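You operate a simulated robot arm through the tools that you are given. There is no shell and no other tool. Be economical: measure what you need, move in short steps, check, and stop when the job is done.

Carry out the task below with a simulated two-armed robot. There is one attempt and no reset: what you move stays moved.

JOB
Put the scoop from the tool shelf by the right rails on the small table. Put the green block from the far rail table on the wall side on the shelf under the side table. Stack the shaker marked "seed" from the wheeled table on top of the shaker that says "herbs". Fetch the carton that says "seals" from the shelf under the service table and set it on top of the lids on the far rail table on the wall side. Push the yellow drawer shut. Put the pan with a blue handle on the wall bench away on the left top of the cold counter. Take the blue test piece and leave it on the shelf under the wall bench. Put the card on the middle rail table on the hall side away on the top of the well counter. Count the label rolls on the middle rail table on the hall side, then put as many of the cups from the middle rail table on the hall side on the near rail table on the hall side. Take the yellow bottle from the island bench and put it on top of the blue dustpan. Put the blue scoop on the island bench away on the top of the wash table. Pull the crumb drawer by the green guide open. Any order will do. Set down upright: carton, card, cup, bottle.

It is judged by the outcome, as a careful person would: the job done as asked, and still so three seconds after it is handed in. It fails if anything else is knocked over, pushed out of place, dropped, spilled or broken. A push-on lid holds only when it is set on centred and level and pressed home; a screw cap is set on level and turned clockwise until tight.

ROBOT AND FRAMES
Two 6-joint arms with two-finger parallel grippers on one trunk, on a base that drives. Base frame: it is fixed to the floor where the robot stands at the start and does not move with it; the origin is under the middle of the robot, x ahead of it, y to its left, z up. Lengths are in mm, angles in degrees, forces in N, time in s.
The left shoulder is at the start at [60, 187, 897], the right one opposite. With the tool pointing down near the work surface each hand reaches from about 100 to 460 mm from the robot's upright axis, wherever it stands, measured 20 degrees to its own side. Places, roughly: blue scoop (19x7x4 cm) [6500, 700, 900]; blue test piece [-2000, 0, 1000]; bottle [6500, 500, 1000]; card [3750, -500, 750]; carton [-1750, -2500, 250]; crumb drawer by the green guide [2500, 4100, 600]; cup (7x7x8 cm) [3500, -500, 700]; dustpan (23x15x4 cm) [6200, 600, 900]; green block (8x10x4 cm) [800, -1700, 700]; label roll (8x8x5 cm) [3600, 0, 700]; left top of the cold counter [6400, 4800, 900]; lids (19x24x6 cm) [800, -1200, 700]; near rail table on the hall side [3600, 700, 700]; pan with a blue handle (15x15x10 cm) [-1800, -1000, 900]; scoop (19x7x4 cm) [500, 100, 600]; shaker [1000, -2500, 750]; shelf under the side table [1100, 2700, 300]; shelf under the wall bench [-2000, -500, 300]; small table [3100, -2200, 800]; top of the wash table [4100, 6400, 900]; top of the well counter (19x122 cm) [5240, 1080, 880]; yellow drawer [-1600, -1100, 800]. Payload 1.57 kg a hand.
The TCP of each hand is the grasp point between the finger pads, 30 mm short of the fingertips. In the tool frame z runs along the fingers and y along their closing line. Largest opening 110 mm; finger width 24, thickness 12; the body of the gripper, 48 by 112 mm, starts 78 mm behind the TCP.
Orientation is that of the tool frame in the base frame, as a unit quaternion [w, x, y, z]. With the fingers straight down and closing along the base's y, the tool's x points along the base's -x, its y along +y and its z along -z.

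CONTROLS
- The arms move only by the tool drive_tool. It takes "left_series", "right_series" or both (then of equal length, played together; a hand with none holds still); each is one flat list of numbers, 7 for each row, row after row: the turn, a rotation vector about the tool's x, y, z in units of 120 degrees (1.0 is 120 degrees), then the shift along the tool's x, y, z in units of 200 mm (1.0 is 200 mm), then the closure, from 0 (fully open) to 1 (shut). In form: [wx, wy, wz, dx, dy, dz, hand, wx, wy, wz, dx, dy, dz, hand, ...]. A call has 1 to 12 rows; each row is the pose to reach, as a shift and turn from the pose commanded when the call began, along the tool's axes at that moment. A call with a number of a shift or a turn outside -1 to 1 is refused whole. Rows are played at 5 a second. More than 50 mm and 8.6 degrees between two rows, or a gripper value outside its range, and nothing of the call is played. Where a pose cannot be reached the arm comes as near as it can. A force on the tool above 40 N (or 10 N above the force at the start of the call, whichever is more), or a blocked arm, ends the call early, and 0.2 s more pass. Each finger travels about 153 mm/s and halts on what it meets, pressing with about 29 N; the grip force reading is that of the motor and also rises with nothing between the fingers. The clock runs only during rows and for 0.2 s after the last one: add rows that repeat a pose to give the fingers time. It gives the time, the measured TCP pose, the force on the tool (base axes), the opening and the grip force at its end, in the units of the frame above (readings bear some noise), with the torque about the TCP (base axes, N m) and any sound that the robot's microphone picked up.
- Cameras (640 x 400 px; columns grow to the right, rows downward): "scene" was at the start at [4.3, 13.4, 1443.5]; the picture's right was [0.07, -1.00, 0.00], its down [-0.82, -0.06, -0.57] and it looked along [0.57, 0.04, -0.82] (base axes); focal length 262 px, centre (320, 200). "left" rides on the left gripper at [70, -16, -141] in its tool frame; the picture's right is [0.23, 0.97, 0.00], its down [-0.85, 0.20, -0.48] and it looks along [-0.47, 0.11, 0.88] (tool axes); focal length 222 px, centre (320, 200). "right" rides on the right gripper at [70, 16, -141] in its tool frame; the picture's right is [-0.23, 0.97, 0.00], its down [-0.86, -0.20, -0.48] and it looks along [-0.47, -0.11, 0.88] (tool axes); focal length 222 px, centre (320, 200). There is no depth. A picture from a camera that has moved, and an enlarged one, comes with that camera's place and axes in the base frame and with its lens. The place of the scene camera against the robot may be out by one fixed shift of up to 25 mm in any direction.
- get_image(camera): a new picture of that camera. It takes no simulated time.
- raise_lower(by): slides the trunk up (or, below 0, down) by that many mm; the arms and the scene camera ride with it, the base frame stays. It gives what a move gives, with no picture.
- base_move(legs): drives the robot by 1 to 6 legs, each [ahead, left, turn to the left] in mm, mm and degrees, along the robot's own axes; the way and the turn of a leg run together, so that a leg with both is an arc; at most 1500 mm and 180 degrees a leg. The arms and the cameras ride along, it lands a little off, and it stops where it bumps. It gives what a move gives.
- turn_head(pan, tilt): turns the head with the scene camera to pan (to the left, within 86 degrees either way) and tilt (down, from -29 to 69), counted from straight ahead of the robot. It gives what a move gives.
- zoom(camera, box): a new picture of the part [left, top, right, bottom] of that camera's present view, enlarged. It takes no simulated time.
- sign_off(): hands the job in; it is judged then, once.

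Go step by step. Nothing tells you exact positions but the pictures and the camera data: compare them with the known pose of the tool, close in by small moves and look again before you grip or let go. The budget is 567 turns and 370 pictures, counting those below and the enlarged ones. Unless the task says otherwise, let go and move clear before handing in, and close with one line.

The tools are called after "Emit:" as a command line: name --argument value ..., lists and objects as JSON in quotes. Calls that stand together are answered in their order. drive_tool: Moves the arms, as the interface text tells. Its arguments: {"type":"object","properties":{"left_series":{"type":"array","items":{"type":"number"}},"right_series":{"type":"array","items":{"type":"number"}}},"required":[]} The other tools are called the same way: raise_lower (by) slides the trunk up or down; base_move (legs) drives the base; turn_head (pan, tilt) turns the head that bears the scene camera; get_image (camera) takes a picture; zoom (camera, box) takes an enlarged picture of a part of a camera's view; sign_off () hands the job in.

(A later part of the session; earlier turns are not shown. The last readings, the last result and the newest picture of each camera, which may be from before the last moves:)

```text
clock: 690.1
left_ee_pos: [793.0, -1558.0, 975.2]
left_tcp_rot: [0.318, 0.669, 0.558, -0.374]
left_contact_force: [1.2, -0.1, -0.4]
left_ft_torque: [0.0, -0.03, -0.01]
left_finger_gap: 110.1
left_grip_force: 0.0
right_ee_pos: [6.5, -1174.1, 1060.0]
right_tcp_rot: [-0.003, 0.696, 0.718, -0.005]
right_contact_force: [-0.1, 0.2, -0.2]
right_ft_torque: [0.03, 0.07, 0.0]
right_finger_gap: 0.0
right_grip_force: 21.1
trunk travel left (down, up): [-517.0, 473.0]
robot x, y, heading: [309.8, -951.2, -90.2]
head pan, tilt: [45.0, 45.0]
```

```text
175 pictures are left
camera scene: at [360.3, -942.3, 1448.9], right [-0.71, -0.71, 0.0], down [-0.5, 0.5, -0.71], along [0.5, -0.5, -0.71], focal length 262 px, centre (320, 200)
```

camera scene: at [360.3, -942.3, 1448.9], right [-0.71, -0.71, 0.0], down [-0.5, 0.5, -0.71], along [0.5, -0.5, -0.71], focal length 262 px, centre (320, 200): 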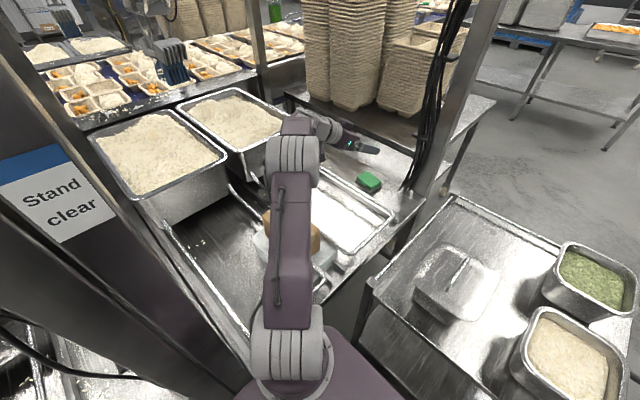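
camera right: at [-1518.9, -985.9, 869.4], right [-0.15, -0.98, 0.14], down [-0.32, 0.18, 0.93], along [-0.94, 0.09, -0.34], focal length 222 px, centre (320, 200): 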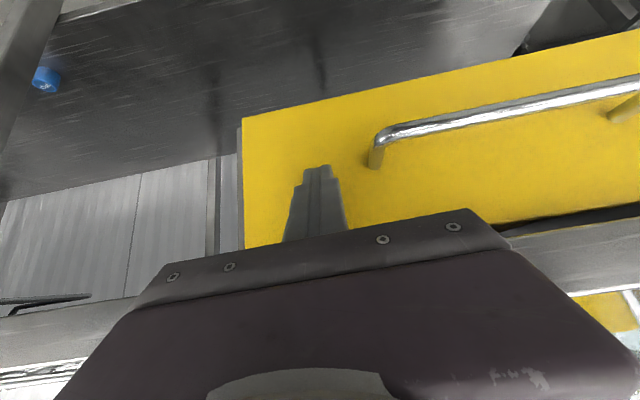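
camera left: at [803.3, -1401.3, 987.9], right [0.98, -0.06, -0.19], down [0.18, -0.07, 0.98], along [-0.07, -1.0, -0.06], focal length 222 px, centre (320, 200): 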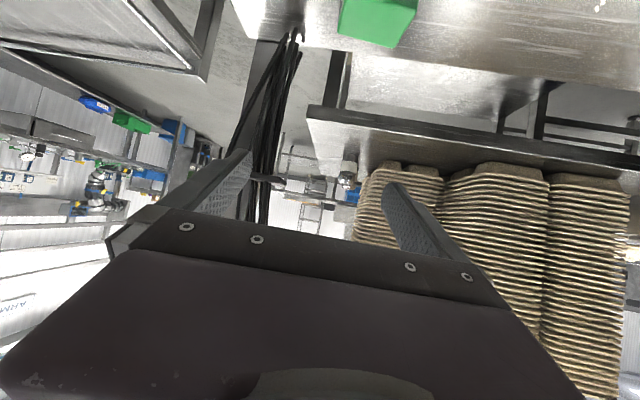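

Good: the green block is just ahead-below. Drive ahead 60, then bring the hand over it at z ≈ 855.

Emit:
base_move --legs '[[60, 0, 0]]'

Emit:
drive_tool --left_series '[0, 0, 0, 0.1, 0.035, 0.12, 0, 0, 0, 0, 0.21, 0.07, 0.24, 0, 0, 0, 0, 0.31, 0.105, 0.36, 0, 0, 0, 0, 0.415, 0.14, 0.475, 0, 0, 0, 0, 0.415, 0.14, 0.475, 0]'

Emit:
get_image --camera "left"

Emit:
zoom --camera "scene" --box '[240, 90, 440, 250]'

```text
clock: 691.1
left_ee_pos: [791.7, -1618.8, 974.7]
left_tcp_rot: [0.315, 0.671, 0.557, -0.374]
left_contact_force: [-0.3, -0.8, 0.1]
left_ft_torque: [0.0, 0.0, 0.01]
left_finger_gap: 110.3
left_grip_force: 0.1
right_ee_pos: [5.2, -1235.0, 1059.4]
right_tcp_rot: [-0.002, 0.696, 0.718, -0.005]
right_contact_force: [0.4, -0.1, 0.2]
right_ft_torque: [0.01, -0.01, -0.02]
right_finger_gap: 0.0
right_grip_force: 21.3
trunk travel left (down, up): [-517.0, 473.0]
robot x, y, heading: [307.9, -1009.6, -90.1]
head pan, tilt: [45.0, 45.0]
```

```text
clock: 692.3
left_ee_pos: [813.0, -1659.1, 854.6]
left_tcp_rot: [0.317, 0.67, 0.556, -0.375]
left_contact_force: [-0.4, -0.7, -0.2]
left_ft_torque: [0.0, 0.01, 0.02]
left_finger_gap: 109.7
left_grip_force: 0.0
right_ee_pos: [6.3, -1233.5, 1060.2]
right_tcp_rot: [-0.002, 0.695, 0.719, -0.006]
right_contact_force: [-0.8, 0.4, -0.2]
right_ft_torque: [-0.01, -0.05, -0.01]
right_finger_gap: 0.0
right_grip_force: 21.9
trunk travel left (down, up): [-517.0, 473.0]
robot x, y, heading: [309.8, -1012.6, -90.1]
head pan, tilt: [45.0, 45.0]
```

```text
174 pictures are left
camera left: at [823.4, -1503.1, 868.3], right [0.98, -0.06, -0.19], down [0.18, -0.07, 0.98], along [-0.07, -1.0, -0.05], focal length 222 px, centre (320, 200)
```

left: 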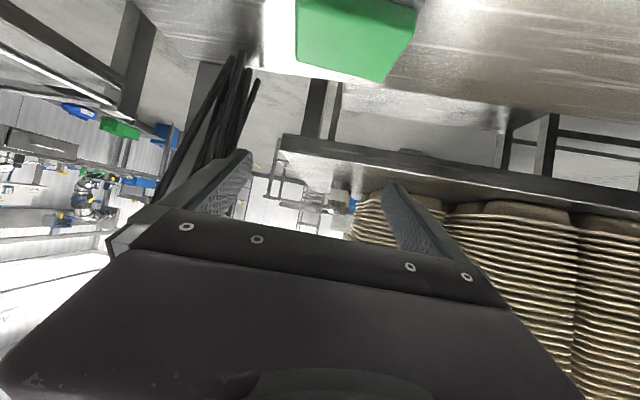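

```text
2.50 times, centred on (340, 170) of scene
camera zoom: at [359.3, -1001.7, 1448.9], right [-0.71, -0.71, 0.0], down [-0.5, 0.5, -0.71], along [0.5, -0.5, -0.71], focal length 655 px, centre (270, 275)
```

zoom: 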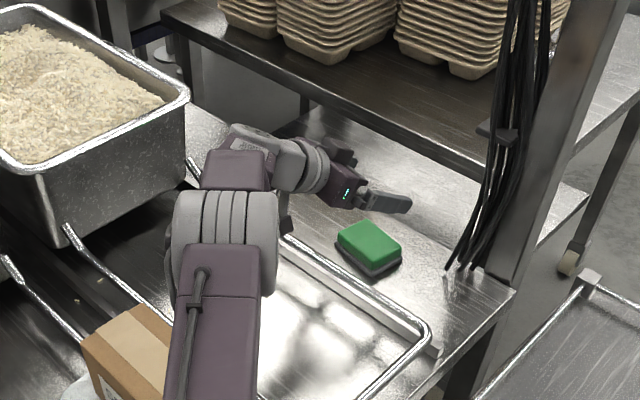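

Block centre ≈ (809, −1648), top ≈ 742, well aligned. Descend most of the way and check.

Emit:
drive_tool --left_series '[0, 0, 0, 0.14, -0.01, 0.07, 0, 0, 0, 0, 0.28, -0.02, 0.145, 0, 0, 0, 0, 0.42, -0.03, 0.215, 0, 0, 0, 0, 0.42, -0.03, 0.215, 0]'

Emit:
get_image --camera "left"

Emit:
zoom --camera "scene" --box '[280, 110, 420, 230]'

```text
clock: 693.3
left_ee_pos: [809.3, -1652.2, 762.0]
left_tcp_rot: [0.318, 0.67, 0.557, -0.375]
left_contact_force: [-1.0, 0.2, 0.8]
left_ft_torque: [-0.03, 0.0, 0.0]
left_finger_gap: 109.9
left_grip_force: 0.0
right_ee_pos: [7.3, -1233.4, 1059.6]
right_tcp_rot: [-0.002, 0.696, 0.718, -0.005]
right_contact_force: [-0.1, 0.8, 1.1]
right_ft_torque: [-0.04, -0.04, -0.02]
right_finger_gap: 0.0
right_grip_force: 21.1
trunk travel left (down, up): [-517.0, 473.0]
robot x, y, heading: [310.5, -1010.4, -90.1]
head pan, tilt: [45.0, 45.0]
```

```text
172 pictures are left
camera left: at [819.8, -1496.2, 774.4], right [0.98, -0.06, -0.19], down [0.18, -0.07, 0.98], along [-0.07, -1.0, -0.05], focal length 222 px, centre (320, 200)
```

left: 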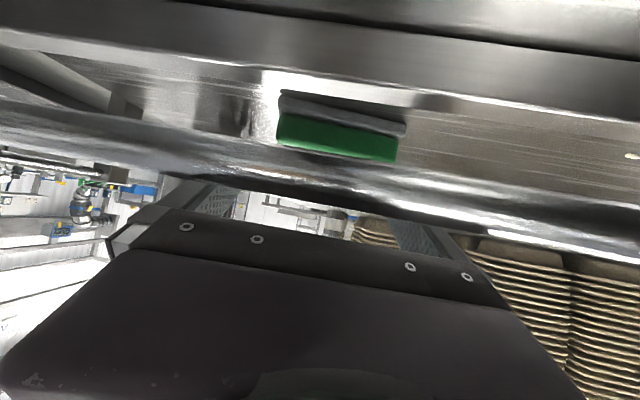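

```text
3.33 times, centred on (350, 170) of scene
camera zoom: at [359.5, -1002.1, 1448.9], right [-0.71, -0.71, 0.0], down [-0.5, 0.5, -0.71], along [0.5, -0.5, -0.71], focal length 874 px, centre (220, 300)
```

zoom: 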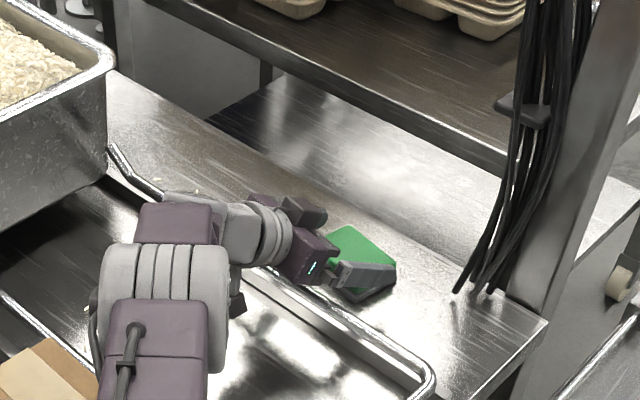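

Looks right; lower the last 24 mm and close.

Emit:
drive_tool --left_series '[0, 0, 0, 0.042, 0, 0.048, 0, 0, 0, 0, 0.083, 0.006, 0.096, 0, 0, 0, 0, 0.083, 0.006, 0.096, 0.3, 0, 0, 0, 0.083, 0.006, 0.096, 1, 0, 0, 0, 0.083, 0.006, 0.096, 1, 0, 0, 0, 0.083, 0.006, 0.096, 1]'

Emit:
zoom --camera "scene" --box '[280, 110, 420, 230]'

```text
clock: 694.7
left_ee_pos: [808.5, -1661.5, 737.3]
left_tcp_rot: [0.317, 0.67, 0.557, -0.375]
left_contact_force: [1.2, -1.0, 2.3]
left_ft_torque: [-0.08, 0.14, 0.03]
left_finger_gap: 94.6
left_grip_force: 29.0
right_ee_pos: [5.9, -1233.8, 1058.4]
right_tcp_rot: [-0.004, 0.695, 0.719, -0.005]
right_contact_force: [-0.8, 1.1, 0.1]
right_ft_torque: [0.02, 0.02, 0.01]
right_finger_gap: 0.0
right_grip_force: 20.9
trunk travel left (down, up): [-517.0, 473.0]
robot x, y, heading: [309.9, -1011.0, -90.0]
head pan, tilt: [45.0, 45.0]
```

```text
3.33 times, centred on (350, 170) of scene
camera zoom: at [359.8, -1002.2, 1448.9], right [-0.71, -0.71, 0.0], down [-0.5, 0.5, -0.71], along [0.5, -0.5, -0.71], focal length 874 px, centre (220, 300)
```

zoom: 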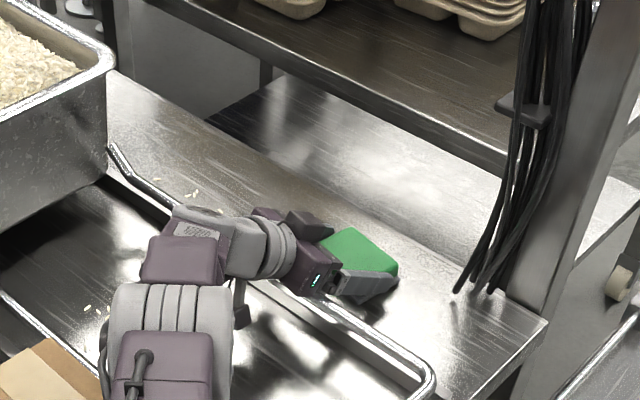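

Gripped at 94.6 mm. Lift 160 mm and retreat along the same path.

Emit:
drive_tool --left_series '[0, 0, 0, -0.1, 0, -0.06, 1, 0, 0, 0, -0.25, 0, -0.15, 1, 0, 0, 0, -0.4, -0.003, -0.24, 1, 0, 0, 0, -0.55, -0.005, -0.33, 1, 0, 0, 0, -0.684, -0.006, -0.414, 1, 0, 0, 0, -0.684, -0.006, -0.414, 1]'

Emit:
base_move --legs '[[-100, 0, 0], [0, -850, 0]]'

Emit:
get_image --camera "scene"

```text
clock: 696.1
left_ee_pos: [806.6, -1661.1, 895.7]
left_tcp_rot: [0.317, 0.67, 0.557, -0.375]
left_contact_force: [0.0, -0.9, -0.9]
left_ft_torque: [0.01, 0.01, 0.02]
left_finger_gap: 94.8
left_grip_force: 28.8
right_ee_pos: [7.8, -1234.1, 1059.3]
right_tcp_rot: [-0.002, 0.696, 0.718, -0.005]
right_contact_force: [0.1, 0.0, -0.6]
right_ft_torque: [0.02, 0.05, 0.0]
right_finger_gap: 0.0
right_grip_force: 20.9
trunk travel left (down, up): [-517.0, 473.0]
robot x, y, heading: [312.5, -1011.9, -90.0]
head pan, tilt: [45.0, 45.0]
```

```text
clock: 699.7
left_ee_pos: [328.2, -1560.5, 907.9]
left_tcp_rot: [0.328, 0.668, 0.555, -0.372]
left_contact_force: [-1.0, 0.8, -1.4]
left_ft_torque: [0.13, -0.05, 0.06]
left_finger_gap: 94.7
left_grip_force: 29.2
right_ee_pos: [-478.0, -1134.8, 1059.0]
right_tcp_rot: [0.0, 0.695, 0.719, -0.003]
right_contact_force: [-1.0, -1.0, -0.1]
right_ft_torque: [-0.03, -0.1, -0.02]
right_finger_gap: 0.0
right_grip_force: 20.9
trunk travel left (down, up): [-517.0, 473.0]
robot x, y, heading: [-167.4, -914.6, -89.7]
head pan, tilt: [45.0, 45.0]
stopped in leg 2: the force on the tool passed its limit at 50 N (the readings are from after the stop); the commanded pose is now the measured one
```

```text
169 pictures are left
camera scene: at [-128.2, -902.6, 1449.2], right [-0.71, -0.71, 0.0], down [-0.5, 0.5, -0.71], along [0.51, -0.5, -0.7], focal length 262 px, centre (320, 200)
```

scene: 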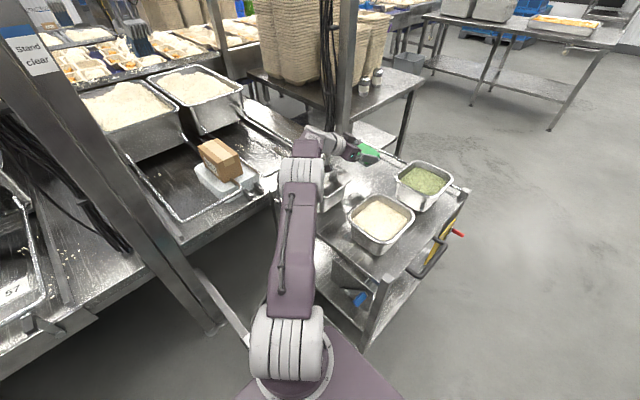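

I bumped something on the trolley (I came back lower than I went in). Look closely.

Emit:
zoom --camera "scene" --box '[270, 110, 470, 260]'

Emit:
get_image --camera "left"

```text
2.67 times, centred on (370, 185) of scene
camera zoom: at [-128.2, -902.6, 1449.2], right [-0.71, -0.71, 0.0], down [-0.5, 0.5, -0.71], along [0.51, -0.5, -0.7], focal length 699 px, centre (187, 240)
```

zoom: 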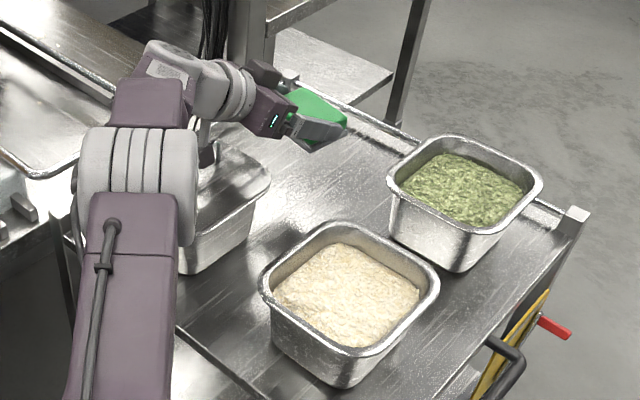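

```text
167 pictures are left
camera left: at [337.3, -1404.3, 918.6], right [0.98, -0.05, -0.17], down [0.17, -0.05, 0.98], along [-0.06, -1.0, -0.04], focal length 222 px, centre (320, 200)
```

left: 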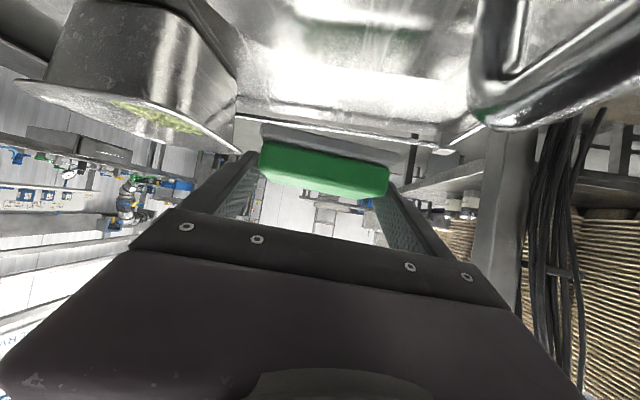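

The wrist camera stub touched the lid handle of a trolley pan. Ease back 12 mm (+x), raise 90 mm straight up, then look at whether the pan moved.

Emit:
base_move --legs '[[0, 12, 0]]'

Emit:
raise_lower --by 100

Emit:
base_move --legs '[[0, -480, 0]]'

Emit:
get_image --camera "scene"

```text
clock: 700.4
left_ee_pos: [345.7, -1561.7, 904.5]
left_tcp_rot: [0.327, 0.666, 0.556, -0.374]
left_contact_force: [0.2, -0.4, -1.5]
left_ft_torque: [0.03, 0.03, 0.0]
left_finger_gap: 94.5
left_grip_force: 29.0
right_ee_pos: [-458.8, -1136.4, 1058.7]
right_tcp_rot: [-0.002, 0.694, 0.719, -0.006]
right_contact_force: [0.0, -1.4, -0.5]
right_ft_torque: [-0.03, 0.03, 0.0]
right_finger_gap: 0.0
right_grip_force: 21.4
trunk travel left (down, up): [-517.0, 473.0]
robot x, y, heading: [-162.3, -912.1, -89.9]
head pan, tilt: [45.0, 45.0]
```

```text
clock: 701.8
left_ee_pos: [345.0, -1561.4, 1004.4]
left_tcp_rot: [0.326, 0.667, 0.557, -0.373]
left_contact_force: [0.2, 1.0, -1.6]
left_ft_torque: [0.02, 0.02, -0.01]
left_finger_gap: 94.7
left_grip_force: 29.1
right_ee_pos: [-460.8, -1135.8, 1159.2]
right_tcp_rot: [-0.003, 0.694, 0.72, -0.005]
right_contact_force: [-0.1, -0.1, -0.6]
right_ft_torque: [-0.04, -0.02, 0.01]
right_finger_gap: 0.1
right_grip_force: 21.1
trunk travel left (down, up): [-617.0, 373.0]
robot x, y, heading: [-157.2, -913.2, -90.0]
head pan, tilt: [45.0, 45.0]
```

```text
clock: 704.6
left_ee_pos: [-139.4, -1563.8, 1004.7]
left_tcp_rot: [0.325, 0.669, 0.554, -0.374]
left_contact_force: [0.0, 0.2, -1.2]
left_ft_torque: [0.04, 0.03, -0.02]
left_finger_gap: 94.7
left_grip_force: 28.7
right_ee_pos: [-942.0, -1132.7, 1158.8]
right_tcp_rot: [-0.002, 0.696, 0.718, -0.005]
right_contact_force: [-0.3, -0.2, 0.2]
right_ft_torque: [0.02, 0.02, -0.02]
right_finger_gap: 0.2
right_grip_force: 21.3
trunk travel left (down, up): [-617.0, 373.0]
robot x, y, heading: [-641.6, -914.4, -90.3]
head pan, tilt: [45.0, 45.0]
```

```text
166 pictures are left
camera scene: at [-588.0, -903.2, 1548.9], right [-0.71, -0.7, 0.0], down [-0.5, 0.5, -0.71], along [0.5, -0.5, -0.71], focal length 262 px, centre (320, 200)
```

scene: 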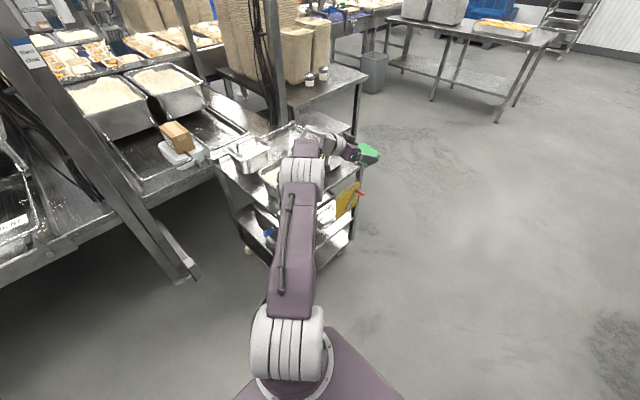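

Emit:
zoom --camera "scene" --box '[150, 100, 310, 220]'

```text
3.33 times, centred on (230, 160) of scene
camera zoom: at [-588.0, -903.2, 1548.9], right [-0.71, -0.7, 0.0], down [-0.5, 0.5, -0.71], along [0.5, -0.5, -0.71], focal length 874 px, centre (620, 333)
```

zoom: 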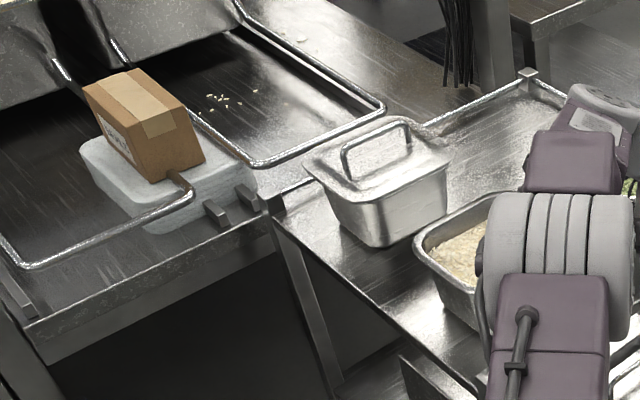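

The lidded pan appears not to have moved, and the carton is in place. Bring the left arm in and head for the side table's shelf.

Emit:
drive_tool --left_series '[0, 0, 0, 0.022, -0.184, -0.037, 1, 0, 0, 0, 0.044, -0.368, -0.074, 1, 0, 0, 0, 0.066, -0.552, -0.111, 1, 0, 0, 0, 0.0875, -0.735, -0.148, 1, 0, 0, 0, 0.0875, -0.735, -0.148, 1]'

Emit:
drive_tool --left_series '[0, 0, 0, 0.022, -0.184, -0.037, 1, 0, 0, 0, 0.044, -0.368, -0.074, 1, 0, 0, 0, 0.066, -0.552, -0.111, 1, 0, 0, 0, 0.0875, -0.735, -0.148, 1, 0, 0, 0, 0.0875, -0.735, -0.148, 1]'

Emit:
base_move --legs '[[0, 0, 90], [0, 1400, 0], [0, 1400, 0], [0, 650, 0], [250, 0, 0]]'

Emit:
turn_head --pan 10 --tilt 38

Emit:
get_image --camera "scene"

```text
clock: 705.8
left_ee_pos: [-276.3, -1503.9, 1002.1]
left_tcp_rot: [0.326, 0.668, 0.555, -0.373]
left_contact_force: [0.6, -0.7, -1.8]
left_ft_torque: [0.05, 0.01, 0.0]
left_finger_gap: 94.7
left_grip_force: 29.3
right_ee_pos: [-941.6, -1134.3, 1159.5]
right_tcp_rot: [-0.002, 0.696, 0.718, -0.006]
right_contact_force: [-0.9, -0.4, -0.6]
right_ft_torque: [0.03, 0.04, -0.02]
right_finger_gap: 0.0
right_grip_force: 21.2
trunk travel left (down, up): [-617.0, 373.0]
robot x, y, heading: [-638.1, -911.5, -90.4]
head pan, tilt: [45.0, 45.0]
```

```text
clock: 707.0
left_ee_pos: [-415.1, -1445.6, 998.7]
left_tcp_rot: [0.325, 0.669, 0.554, -0.375]
left_contact_force: [-0.4, 0.5, -1.8]
left_ft_torque: [0.02, 0.03, 0.0]
left_finger_gap: 94.6
left_grip_force: 29.0
right_ee_pos: [-940.9, -1133.6, 1159.8]
right_tcp_rot: [-0.003, 0.696, 0.718, -0.005]
right_contact_force: [-0.4, -1.2, 0.5]
right_ft_torque: [-0.03, 0.01, 0.07]
right_finger_gap: 0.1
right_grip_force: 21.4
trunk travel left (down, up): [-617.0, 373.0]
robot x, y, heading: [-638.5, -912.9, -90.3]
head pan, tilt: [45.0, 45.0]
```

```text
clock: 729.0
left_ee_pos: [169.2, 2740.2, 999.7]
left_tcp_rot: [0.495, 0.081, 0.865, -0.034]
left_contact_force: [0.8, -0.1, -1.0]
left_ft_torque: [-0.04, 0.01, -0.03]
left_finger_gap: 94.6
left_grip_force: 28.9
right_ee_pos: [-143.7, 2214.5, 1159.5]
right_tcp_rot: [0.002, -0.014, 1.0, -0.005]
right_contact_force: [0.6, -0.8, -0.2]
right_ft_torque: [0.01, 0.0, -0.02]
right_finger_gap: 0.0
right_grip_force: 21.4
trunk travel left (down, up): [-617.0, 373.0]
robot x, y, heading: [-363.2, 2518.5, -0.4]
head pan, tilt: [45.0, 45.0]
```

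```text
clock: 730.0
left_ee_pos: [168.6, 2740.0, 1000.0]
left_tcp_rot: [0.495, 0.081, 0.864, -0.035]
left_contact_force: [-0.3, 0.8, -1.6]
left_ft_torque: [0.02, 0.02, -0.03]
left_finger_gap: 94.5
left_grip_force: 28.5
right_ee_pos: [-143.9, 2214.8, 1159.8]
right_tcp_rot: [0.003, -0.014, 1.0, -0.005]
right_contact_force: [1.0, 0.5, 0.6]
right_ft_torque: [-0.02, 0.01, 0.01]
right_finger_gap: 0.2
right_grip_force: 21.5
trunk travel left (down, up): [-617.0, 373.0]
robot x, y, heading: [-361.9, 2515.9, -0.2]
head pan, tilt: [10.0, 38.0]
```

```text
164 pictures are left
camera scene: at [-345.9, 2541.3, 1559.1], right [0.17, -0.99, 0.0], down [-0.61, -0.1, -0.79], along [0.78, 0.13, -0.62], focal length 262 px, centre (320, 200)
```

scene: 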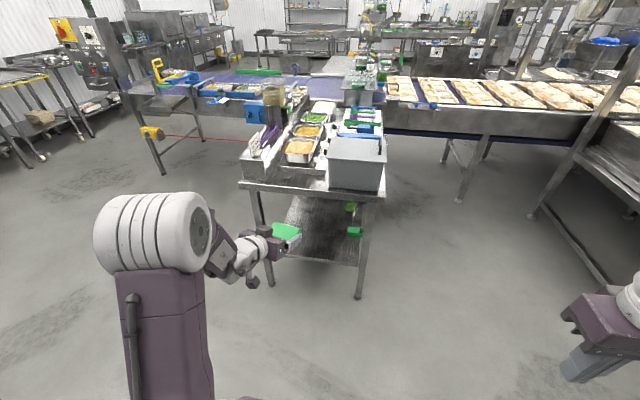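

Side table's near end is at x ≈ 640, shelf z ≈ 294, free around (830, 2750). Lower fully and drive in.

Emit:
raise_lower --by -400

Emit:
raise_lower --by -190

Emit:
base_move --legs '[[500, 0, 0]]'

Emit:
get_image --camera "scene"

Emit:
get_image --camera "left"

```text
clock: 733.8
left_ee_pos: [169.2, 2740.7, 599.8]
left_tcp_rot: [0.496, 0.081, 0.864, -0.035]
left_contact_force: [-0.8, 0.2, -1.3]
left_ft_torque: [-0.03, 0.01, -0.01]
left_finger_gap: 94.4
left_grip_force: 28.7
right_ee_pos: [-143.9, 2214.5, 760.4]
right_tcp_rot: [0.002, -0.014, 1.0, -0.005]
right_contact_force: [-0.2, -0.2, -0.6]
right_ft_torque: [-0.01, -0.02, 0.0]
right_finger_gap: 0.0
right_grip_force: 21.3
trunk travel left (down, up): [-217.0, 773.0]
robot x, y, heading: [-364.8, 2519.0, -0.4]
head pan, tilt: [10.0, 38.0]
```

```text
clock: 735.9
left_ee_pos: [169.3, 2740.7, 408.6]
left_tcp_rot: [0.495, 0.081, 0.864, -0.035]
left_contact_force: [0.7, 0.2, -1.5]
left_ft_torque: [0.0, 0.05, -0.01]
left_finger_gap: 94.5
left_grip_force: 28.9
right_ee_pos: [-144.4, 2213.4, 570.1]
right_tcp_rot: [0.002, -0.015, 1.0, -0.006]
right_contact_force: [-0.6, -0.3, 0.4]
right_ft_torque: [0.01, 0.02, 0.02]
right_finger_gap: 0.0
right_grip_force: 21.3
trunk travel left (down, up): [-27.0, 963.0]
robot x, y, heading: [-361.4, 2516.1, -0.1]
head pan, tilt: [10.0, 38.0]
```

```text
clock: 738.8
left_ee_pos: [672.6, 2737.5, 409.7]
left_tcp_rot: [0.496, 0.081, 0.864, -0.035]
left_contact_force: [-0.4, -0.4, -1.9]
left_ft_torque: [-0.01, 0.06, 0.03]
left_finger_gap: 94.5
left_grip_force: 29.3
right_ee_pos: [359.8, 2212.9, 570.1]
right_tcp_rot: [0.001, -0.014, 1.0, -0.005]
right_contact_force: [-0.5, 0.3, 0.3]
right_ft_torque: [0.02, 0.02, -0.01]
right_finger_gap: 0.1
right_grip_force: 21.6
trunk travel left (down, up): [-27.0, 963.0]
robot x, y, heading: [141.6, 2513.3, -0.1]
head pan, tilt: [10.0, 38.0]
```

```text
163 pictures are left
camera scene: at [157.6, 2538.7, 969.1], right [0.17, -0.99, 0.0], down [-0.61, -0.1, -0.79], along [0.78, 0.13, -0.62], focal length 262 px, centre (320, 200)
```

scene: 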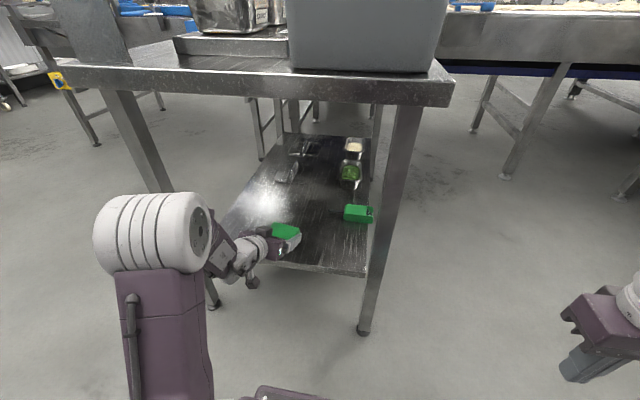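

```text
162 pictures are left
camera left: at [513.9, 2748.3, 420.1], right [0.06, 0.98, -0.18], down [0.05, 0.17, 0.98], along [1.0, -0.07, -0.04], focal length 222 px, centre (320, 200)
```

left: 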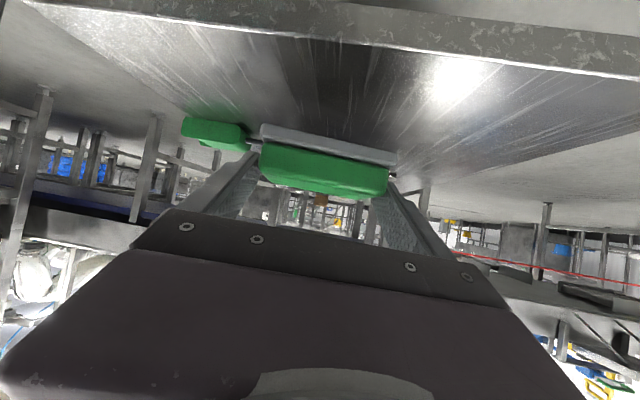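

Advance 130 mm over the shelf, then lower.

Emit:
base_move --legs '[[130, 0, 0]]'

Emit:
raise_lower --by -26

Emit:
get_image --camera "left"

```text
clock: 740.1
left_ee_pos: [802.9, 2738.0, 409.0]
left_tcp_rot: [0.495, 0.081, 0.865, -0.034]
left_contact_force: [0.2, 0.3, -1.5]
left_ft_torque: [0.0, 0.07, 0.01]
left_finger_gap: 94.8
left_grip_force: 29.0
right_ee_pos: [489.2, 2211.7, 568.0]
right_tcp_rot: [0.001, -0.015, 1.0, -0.005]
right_contact_force: [0.2, 0.6, -0.6]
right_ft_torque: [0.0, -0.01, 0.0]
right_finger_gap: 0.3
right_grip_force: 21.1
trunk travel left (down, up): [-27.0, 963.0]
robot x, y, heading: [273.4, 2515.3, -0.4]
head pan, tilt: [10.0, 38.0]
```

```text
clock: 740.8
left_ee_pos: [802.5, 2736.6, 383.3]
left_tcp_rot: [0.495, 0.081, 0.864, -0.035]
left_contact_force: [-0.7, -0.3, -1.6]
left_ft_torque: [-0.01, 0.04, -0.01]
left_finger_gap: 94.5
left_grip_force: 29.0
right_ee_pos: [489.7, 2210.1, 542.5]
right_tcp_rot: [0.002, -0.014, 1.0, -0.005]
right_contact_force: [-0.6, 0.8, 0.1]
right_ft_torque: [-0.01, -0.01, 0.0]
right_finger_gap: 0.1
right_grip_force: 20.8
trunk travel left (down, up): [-1.0, 989.0]
robot x, y, heading: [275.9, 2513.0, -0.3]
head pan, tilt: [10.0, 38.0]
```

```text
161 pictures are left
camera left: at [643.6, 2747.8, 394.1], right [0.06, 0.98, -0.18], down [0.05, 0.17, 0.98], along [1.0, -0.07, -0.04], focal length 222 px, centre (320, 200)
```

left: 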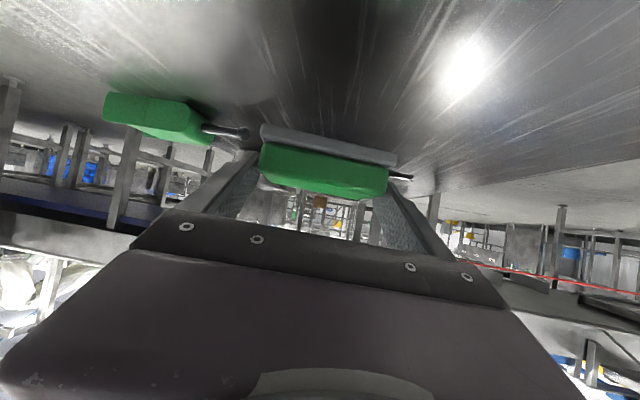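

Emit:
drive_tool --left_series '[0, 0, 0, 0.065, -0.002, 0.038, 1, 0, 0, 0, 0.129, -0.003, 0.076, 1, 0, 0, 0, 0.142, -0.003, 0.084, 1, 0, 0, 0, 0.142, -0.003, 0.084, 1]'

Emit:
get_image --camera "left"

```text
clock: 741.8
left_ee_pos: [802.8, 2737.6, 349.7]
left_tcp_rot: [0.495, 0.081, 0.865, -0.035]
left_contact_force: [-0.4, -0.4, -1.9]
left_ft_torque: [0.0, 0.03, 0.03]
left_finger_gap: 94.6
left_grip_force: 29.3
right_ee_pos: [489.1, 2210.8, 542.8]
right_tcp_rot: [0.002, -0.015, 1.0, -0.005]
right_contact_force: [-0.3, -0.7, 0.0]
right_ft_torque: [0.02, -0.03, 0.03]
right_finger_gap: 0.0
right_grip_force: 21.2
trunk travel left (down, up): [-1.0, 989.0]
robot x, y, heading: [273.8, 2514.9, -0.5]
head pan, tilt: [10.0, 38.0]
```

```text
160 pictures are left
camera left: at [643.8, 2748.2, 360.9], right [0.06, 0.98, -0.18], down [0.05, 0.17, 0.98], along [1.0, -0.07, -0.04], focal length 222 px, centre (320, 200)
```

left: 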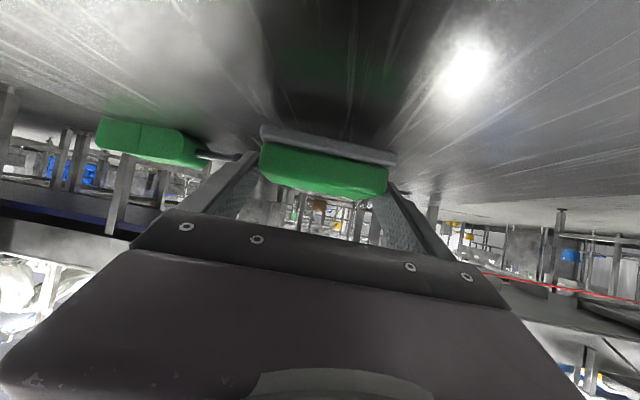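

Emit:
drive_tool --left_series '[0, 0, 0, 0.017, 0, 0.01, 1, 0, 0, 0, 0.03, 0, 0.018, 1, 0, 0, 0, 0.03, 0, 0.018, 1]'

Emit:
drive_tool --left_series '[0, 0, 0, 0.013, 0, 0.008, 1, 0, 0, 0, 0.022, 0, 0.013, 1, 0, 0, 0, 0.022, 0, 0.013, 1]'

Emit:
get_image --camera "left"

```text
clock: 742.6
left_ee_pos: [803.1, 2737.9, 343.1]
left_tcp_rot: [0.495, 0.081, 0.865, -0.035]
left_contact_force: [0.2, 0.1, -1.2]
left_ft_torque: [0.01, 0.02, 0.02]
left_finger_gap: 94.7
left_grip_force: 28.5
right_ee_pos: [490.7, 2211.5, 543.8]
right_tcp_rot: [0.002, -0.014, 1.0, -0.005]
right_contact_force: [-0.4, -0.3, -0.3]
right_ft_torque: [-0.02, 0.0, 0.0]
right_finger_gap: 0.2
right_grip_force: 21.1
trunk travel left (down, up): [-1.0, 989.0]
robot x, y, heading: [271.7, 2512.4, -0.3]
head pan, tilt: [10.0, 38.0]
```

```text
clock: 743.4
left_ee_pos: [803.0, 2737.6, 338.7]
left_tcp_rot: [0.493, 0.082, 0.865, -0.039]
left_contact_force: [-0.3, -0.2, -0.7]
left_ft_torque: [0.01, 0.0, -0.01]
left_finger_gap: 94.7
left_grip_force: 29.2
right_ee_pos: [490.2, 2211.3, 544.1]
right_tcp_rot: [0.002, -0.014, 1.0, -0.005]
right_contact_force: [-0.2, 0.0, 0.2]
right_ft_torque: [0.0, -0.01, 0.0]
right_finger_gap: 0.0
right_grip_force: 21.7
trunk travel left (down, up): [-1.0, 989.0]
robot x, y, heading: [270.4, 2513.5, -0.6]
head pan, tilt: [10.0, 38.0]
```

```text
159 pictures are left
camera left: at [644.4, 2749.2, 350.3], right [0.06, 0.98, -0.18], down [0.06, 0.18, 0.98], along [1.0, -0.07, -0.05], focal length 222 px, centre (320, 200)
```

left: 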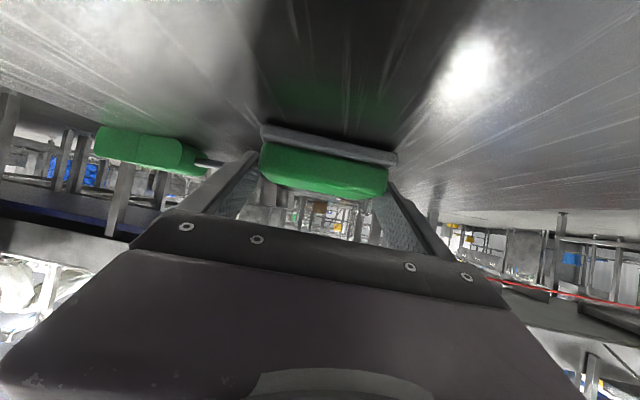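

Emit:
drive_tool --left_series '[0, 0, 0, 0.013, 0, 0.008, 1, 0, 0, 0, 0.022, 0, 0.013, 1, 0, 0, 0, 0.022, 0, 0.013, 1]'

Emit:
get_image --camera "left"

Emit:
get_image --camera "scene"

```text
clock: 744.2
left_ee_pos: [803.6, 2738.2, 337.1]
left_tcp_rot: [0.493, 0.081, 0.865, -0.038]
left_contact_force: [-0.4, -0.6, 1.7]
left_ft_torque: [-0.17, 0.07, 0.04]
left_finger_gap: 94.1
left_grip_force: 28.6
left hand out of reach, approached as far as the arm can: row 2, 3
right_ee_pos: [489.5, 2211.8, 544.0]
right_tcp_rot: [0.002, -0.014, 1.0, -0.006]
right_contact_force: [-0.5, -0.9, -0.7]
right_ft_torque: [0.04, 0.02, -0.04]
right_finger_gap: 0.0
right_grip_force: 21.1
trunk travel left (down, up): [-1.0, 989.0]
robot x, y, heading: [271.0, 2516.9, -0.1]
head pan, tilt: [10.0, 38.0]
```

```text
158 pictures are left
camera left: at [645.5, 2749.9, 349.0], right [0.06, 0.98, -0.18], down [0.06, 0.18, 0.98], along [1.0, -0.07, -0.05], focal length 222 px, centre (320, 200)
```

left: 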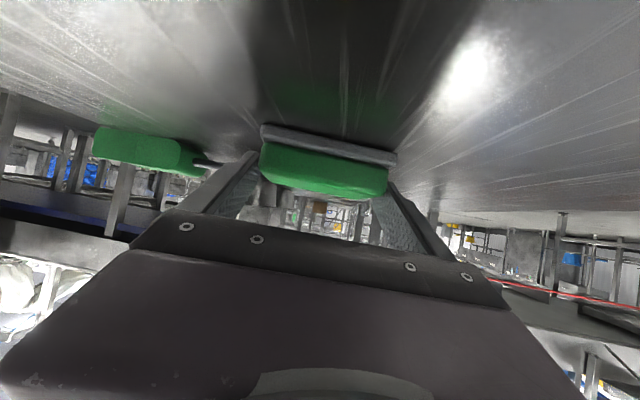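

```text
157 pictures are left
camera scene: at [287.1, 2537.9, 943.2], right [0.17, -0.99, 0.0], down [-0.61, -0.1, -0.79], along [0.78, 0.13, -0.62], focal length 262 px, centre (320, 200)
```

scene: 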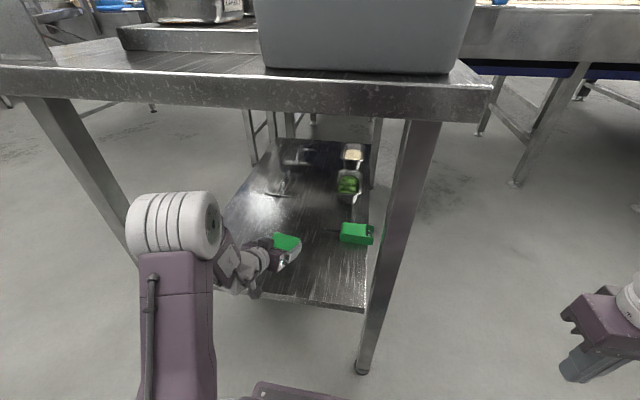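

It's touching (force reversed). Open slowly, then lift and back out.

Emit:
drive_tool --left_series '[0, 0, 0, 0, 0, 0, 0.1, 0, 0, 0, 0, 0, 0, 0, 0, 0, 0, 0, 0, 0, 0]'

Emit:
get_image --camera "left"

```text
clock: 745.0
left_ee_pos: [804.0, 2739.2, 338.1]
left_tcp_rot: [0.493, 0.081, 0.865, -0.038]
left_contact_force: [0.8, 0.1, 0.0]
left_ft_torque: [0.01, 0.02, -0.03]
left_finger_gap: 109.8
left_grip_force: 0.0
right_ee_pos: [489.7, 2211.6, 544.0]
right_tcp_rot: [0.002, -0.014, 1.0, -0.005]
right_contact_force: [0.2, -0.6, 0.0]
right_ft_torque: [0.01, -0.03, -0.02]
right_finger_gap: 0.0
right_grip_force: 21.4
trunk travel left (down, up): [-1.0, 989.0]
robot x, y, heading: [271.1, 2513.7, -0.3]
head pan, tilt: [10.0, 38.0]
```

```text
156 pictures are left
camera left: at [645.5, 2750.0, 348.9], right [0.06, 0.98, -0.18], down [0.06, 0.18, 0.98], along [1.0, -0.07, -0.05], focal length 222 px, centre (320, 200)
```

left: 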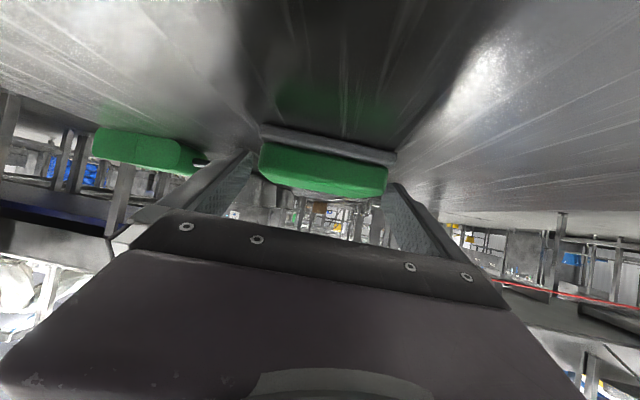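

Released on the shelf. Raise 60 and back out; then on to the shakers.

Emit:
raise_lower --by 60

Emit:
base_move --legs '[[-500, 0, 0]]'

Emit:
raise_lower --by 400

Emit:
get_image --camera "scene"

```text
clock: 746.0
left_ee_pos: [804.8, 2739.0, 398.9]
left_tcp_rot: [0.493, 0.081, 0.865, -0.038]
left_contact_force: [0.1, -0.9, 0.0]
left_ft_torque: [-0.01, 0.03, -0.02]
left_finger_gap: 110.0
left_grip_force: 0.1
right_ee_pos: [489.4, 2211.6, 602.6]
right_tcp_rot: [0.001, -0.014, 1.0, -0.005]
right_contact_force: [0.4, -0.1, 0.5]
right_ft_torque: [0.0, 0.0, 0.02]
right_finger_gap: 0.1
right_grip_force: 21.2
trunk travel left (down, up): [-61.0, 929.0]
robot x, y, heading: [272.6, 2512.3, -0.3]
head pan, tilt: [10.0, 38.0]
```

```text
clock: 749.0
left_ee_pos: [302.1, 2741.1, 396.4]
left_tcp_rot: [0.493, 0.082, 0.865, -0.039]
left_contact_force: [-0.7, -0.1, -0.3]
left_ft_torque: [-0.03, -0.01, -0.03]
left_finger_gap: 110.1
left_grip_force: 0.0
right_ee_pos: [-13.9, 2214.9, 604.6]
right_tcp_rot: [0.002, -0.014, 1.0, -0.005]
right_contact_force: [0.1, -0.4, 0.4]
right_ft_torque: [-0.02, -0.02, 0.01]
right_finger_gap: 0.0
right_grip_force: 21.1
trunk travel left (down, up): [-61.0, 929.0]
robot x, y, heading: [-231.0, 2516.4, -0.2]
head pan, tilt: [10.0, 38.0]
```

```text
clock: 752.8
left_ee_pos: [301.1, 2742.0, 796.4]
left_tcp_rot: [0.493, 0.082, 0.865, -0.039]
left_contact_force: [0.1, -0.2, 0.1]
left_ft_torque: [-0.03, 0.0, -0.01]
left_finger_gap: 110.1
left_grip_force: 0.1
right_ee_pos: [-14.0, 2213.3, 1004.4]
right_tcp_rot: [0.002, -0.014, 1.0, -0.005]
right_contact_force: [1.2, -0.8, -1.5]
right_ft_torque: [0.01, -0.01, 0.03]
right_finger_gap: 0.0
right_grip_force: 21.0
trunk travel left (down, up): [-461.0, 529.0]
robot x, y, heading: [-227.7, 2520.0, -0.3]
head pan, tilt: [10.0, 38.0]
```

```text
155 pictures are left
camera scene: at [-215.9, 2540.7, 1403.1], right [0.17, -0.99, 0.0], down [-0.61, -0.1, -0.79], along [0.78, 0.13, -0.62], focal length 262 px, centre (320, 200)
```

scene: 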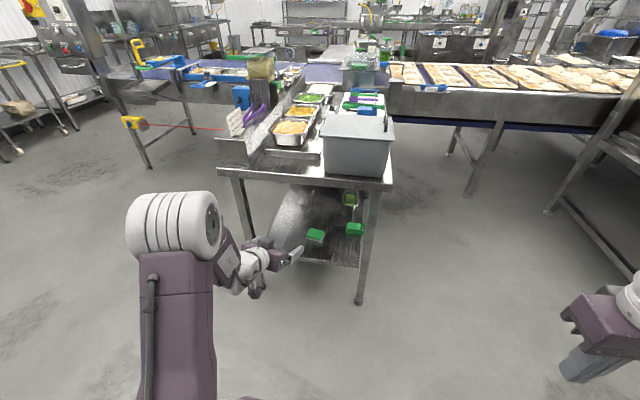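

Green block is on the shelf. Next the shakers, with the right hand pitched 60°. Prepare both hands here, then drive.

Emit:
drive_tool --left_series '[0, 0.0625, 0, -0.032, -0.013, -0.119, 0, 0, 0.125, 0, -0.064, -0.027, -0.238, 0, 0, 0.1875, 0, -0.096, -0.04, -0.356, 0, 0, 0.25, 0, -0.128, -0.053, -0.475, 0, 0, 0.3125, 0, -0.159, -0.067, -0.594, 0, 0, 0.375, 0, -0.191, -0.08, -0.713, 0, 0, 0.4375, 0, -0.223, -0.094, -0.831, 0, 0, 0.5, 0, -0.255, -0.107, -0.95, 0, 0, 0.5, 0, -0.255, -0.107, -0.95, 0]' --right_series '[0, -0.0625, 0, -0.112, 0.063, 0, 0.3, 0, -0.125, 0, -0.225, 0.125, 0, 0.3, 0, -0.1875, 0, -0.337, 0.188, 0, 0.3, 0, -0.25, 0, -0.45, 0.25, 0, 0.3, 0, -0.3125, 0, -0.562, 0.313, 0, 0.3, 0, -0.375, 0, -0.675, 0.375, 0, 0.3, 0, -0.4375, 0, -0.787, 0.438, 0, 0.3, 0, -0.5, 0, -0.9, 0.5, 0, 0.3, 0, -0.5, 0, -0.9, 0.5, 0, 0.3]'

Emit:
base_move --legs '[[-270, 0, 0], [0, -1400, 0], [0, -1400, 0], [0, -1400, 0], [0, -1350, 0]]'

Emit:
turn_head --pan 10 --tilt 28

Emit:
get_image --camera "scene"

```text
clock: 754.8
left_ee_pos: [161.1, 2741.5, 938.6]
left_tcp_rot: [-0.006, 0.09, 0.996, 0.007]
left_contact_force: [0.8, 0.5, 0.1]
left_ft_torque: [0.0, 0.01, -0.01]
left_finger_gap: 109.6
left_grip_force: 0.1
left hand out of reach, approached as far as the arm can: row 3, 4
right_ee_pos: [207.1, 2310.5, 982.3]
right_tcp_rot: [0.501, -0.015, 0.865, 0.002]
right_contact_force: [0.3, 0.5, 0.0]
right_ft_torque: [-0.03, 0.01, 0.02]
right_finger_gap: 77.2
right_grip_force: 0.0
right hand out of reach, approached as far as the arm can: row 1, 2, 3, 4, 5, 6, 7, 8, 9
trunk travel left (down, up): [-461.0, 529.0]
robot x, y, heading: [-233.1, 2517.4, -0.3]
head pan, tilt: [10.0, 38.0]
```

```text
clock: 782.9
left_ee_pos: [-143.2, -2811.7, 936.9]
left_tcp_rot: [-0.005, 0.087, 0.996, 0.007]
left_contact_force: [-0.7, -0.2, -0.9]
left_ft_torque: [-0.01, 0.0, -0.02]
left_finger_gap: 109.9
left_grip_force: 0.1
right_ee_pos: [-95.5, -3241.7, 983.4]
right_tcp_rot: [0.501, -0.017, 0.865, 0.004]
right_contact_force: [0.7, 0.4, -0.2]
right_ft_torque: [0.0, 0.02, 0.02]
right_finger_gap: 77.1
right_grip_force: 0.0
trunk travel left (down, up): [-461.0, 529.0]
robot x, y, heading: [-539.2, -3033.1, -0.3]
head pan, tilt: [10.0, 38.0]
```

```text
clock: 783.6
left_ee_pos: [-142.5, -2810.3, 937.6]
left_tcp_rot: [-0.005, 0.088, 0.996, 0.007]
left_contact_force: [0.0, 0.2, -0.1]
left_ft_torque: [-0.04, -0.01, 0.05]
left_finger_gap: 110.2
left_grip_force: 0.0
right_ee_pos: [-95.2, -3242.1, 983.0]
right_tcp_rot: [0.502, -0.017, 0.865, 0.004]
right_contact_force: [0.2, 0.1, 0.6]
right_ft_torque: [0.0, 0.01, 0.01]
right_finger_gap: 76.8
right_grip_force: 0.0
trunk travel left (down, up): [-461.0, 529.0]
robot x, y, heading: [-535.1, -3037.9, -0.1]
head pan, tilt: [10.0, 28.0]
```

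```text
154 pictures are left
camera scene: at [-514.4, -3013.1, 1418.6], right [0.17, -0.98, 0.0], down [-0.46, -0.08, -0.88], along [0.87, 0.15, -0.47], focal length 262 px, centre (320, 200)
```

scene: 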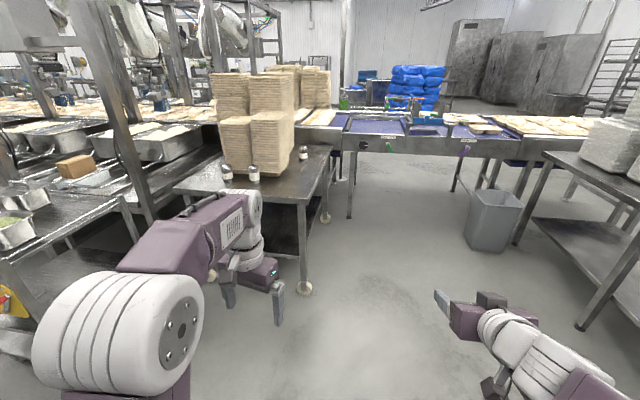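

Drive to the wheeled table's right side and turn to face it.

Emit:
base_move --legs '[[0, -120, 0], [1400, 0, 0], [320, 0, 0], [0, 0, 90], [60, 0, 0]]'

Emit:
turn_head --pan -5 --tilt 42

Emit:
get_image --camera "scene"

Emit:
get_image --camera "right"

```text
clock: 797.6
left_ee_pos: [952.8, -2703.1, 937.6]
left_tcp_rot: [-0.01, -0.654, 0.757, 0.0]
left_contact_force: [0.0, 1.0, -1.0]
left_ft_torque: [-0.01, 0.02, 0.02]
left_finger_gap: 110.0
left_grip_force: 0.1
right_ee_pos: [1384.2, -2643.9, 981.9]
right_tcp_rot: [-0.347, 0.632, -0.592, -0.361]
right_contact_force: [0.9, 0.1, -0.4]
right_ft_torque: [-0.03, 0.01, -0.01]
right_finger_gap: 77.0
right_grip_force: 0.0
trunk travel left (down, up): [-461.0, 529.0]
robot x, y, heading: [1192.1, -3086.6, 91.5]
head pan, tilt: [10.0, 28.0]
```

```text
clock: 798.4
left_ee_pos: [954.4, -2705.0, 938.1]
left_tcp_rot: [-0.01, -0.653, 0.757, 0.002]
left_contact_force: [0.0, -0.2, 0.0]
left_ft_torque: [-0.04, 0.03, 0.03]
left_finger_gap: 110.3
left_grip_force: 0.1
right_ee_pos: [1382.7, -2645.1, 981.8]
right_tcp_rot: [-0.347, 0.631, -0.592, -0.362]
right_contact_force: [0.4, -0.2, -0.2]
right_ft_torque: [0.01, 0.02, 0.04]
right_finger_gap: 77.0
right_grip_force: 0.0
trunk travel left (down, up): [-461.0, 529.0]
robot x, y, heading: [1192.5, -3088.3, 91.5]
head pan, tilt: [-5.0, 42.0]
```

```text
153 pictures are left
camera scene: at [1189.7, -3060.6, 1397.3], right [1.0, -0.06, 0.0], down [-0.04, -0.67, -0.74], along [0.04, 0.74, -0.67], focal length 262 px, centre (320, 200)
```

scene: 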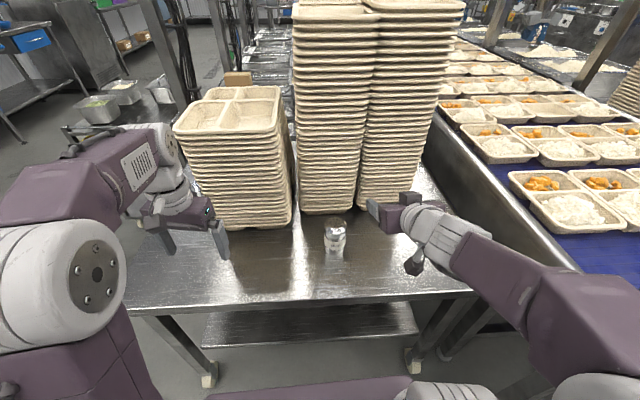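

```text
152 pictures are left
camera right: at [1377.5, -2804.5, 991.8], right [-0.98, 0.05, 0.19], down [0.19, 0.02, 0.98], along [0.05, 1.0, -0.03], focal length 222 px, centre (320, 200)
```

right: 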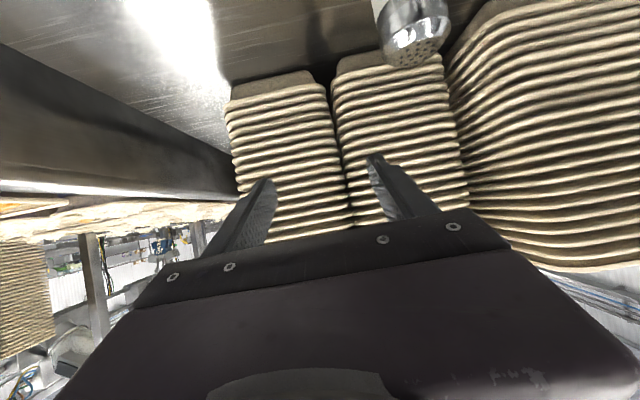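

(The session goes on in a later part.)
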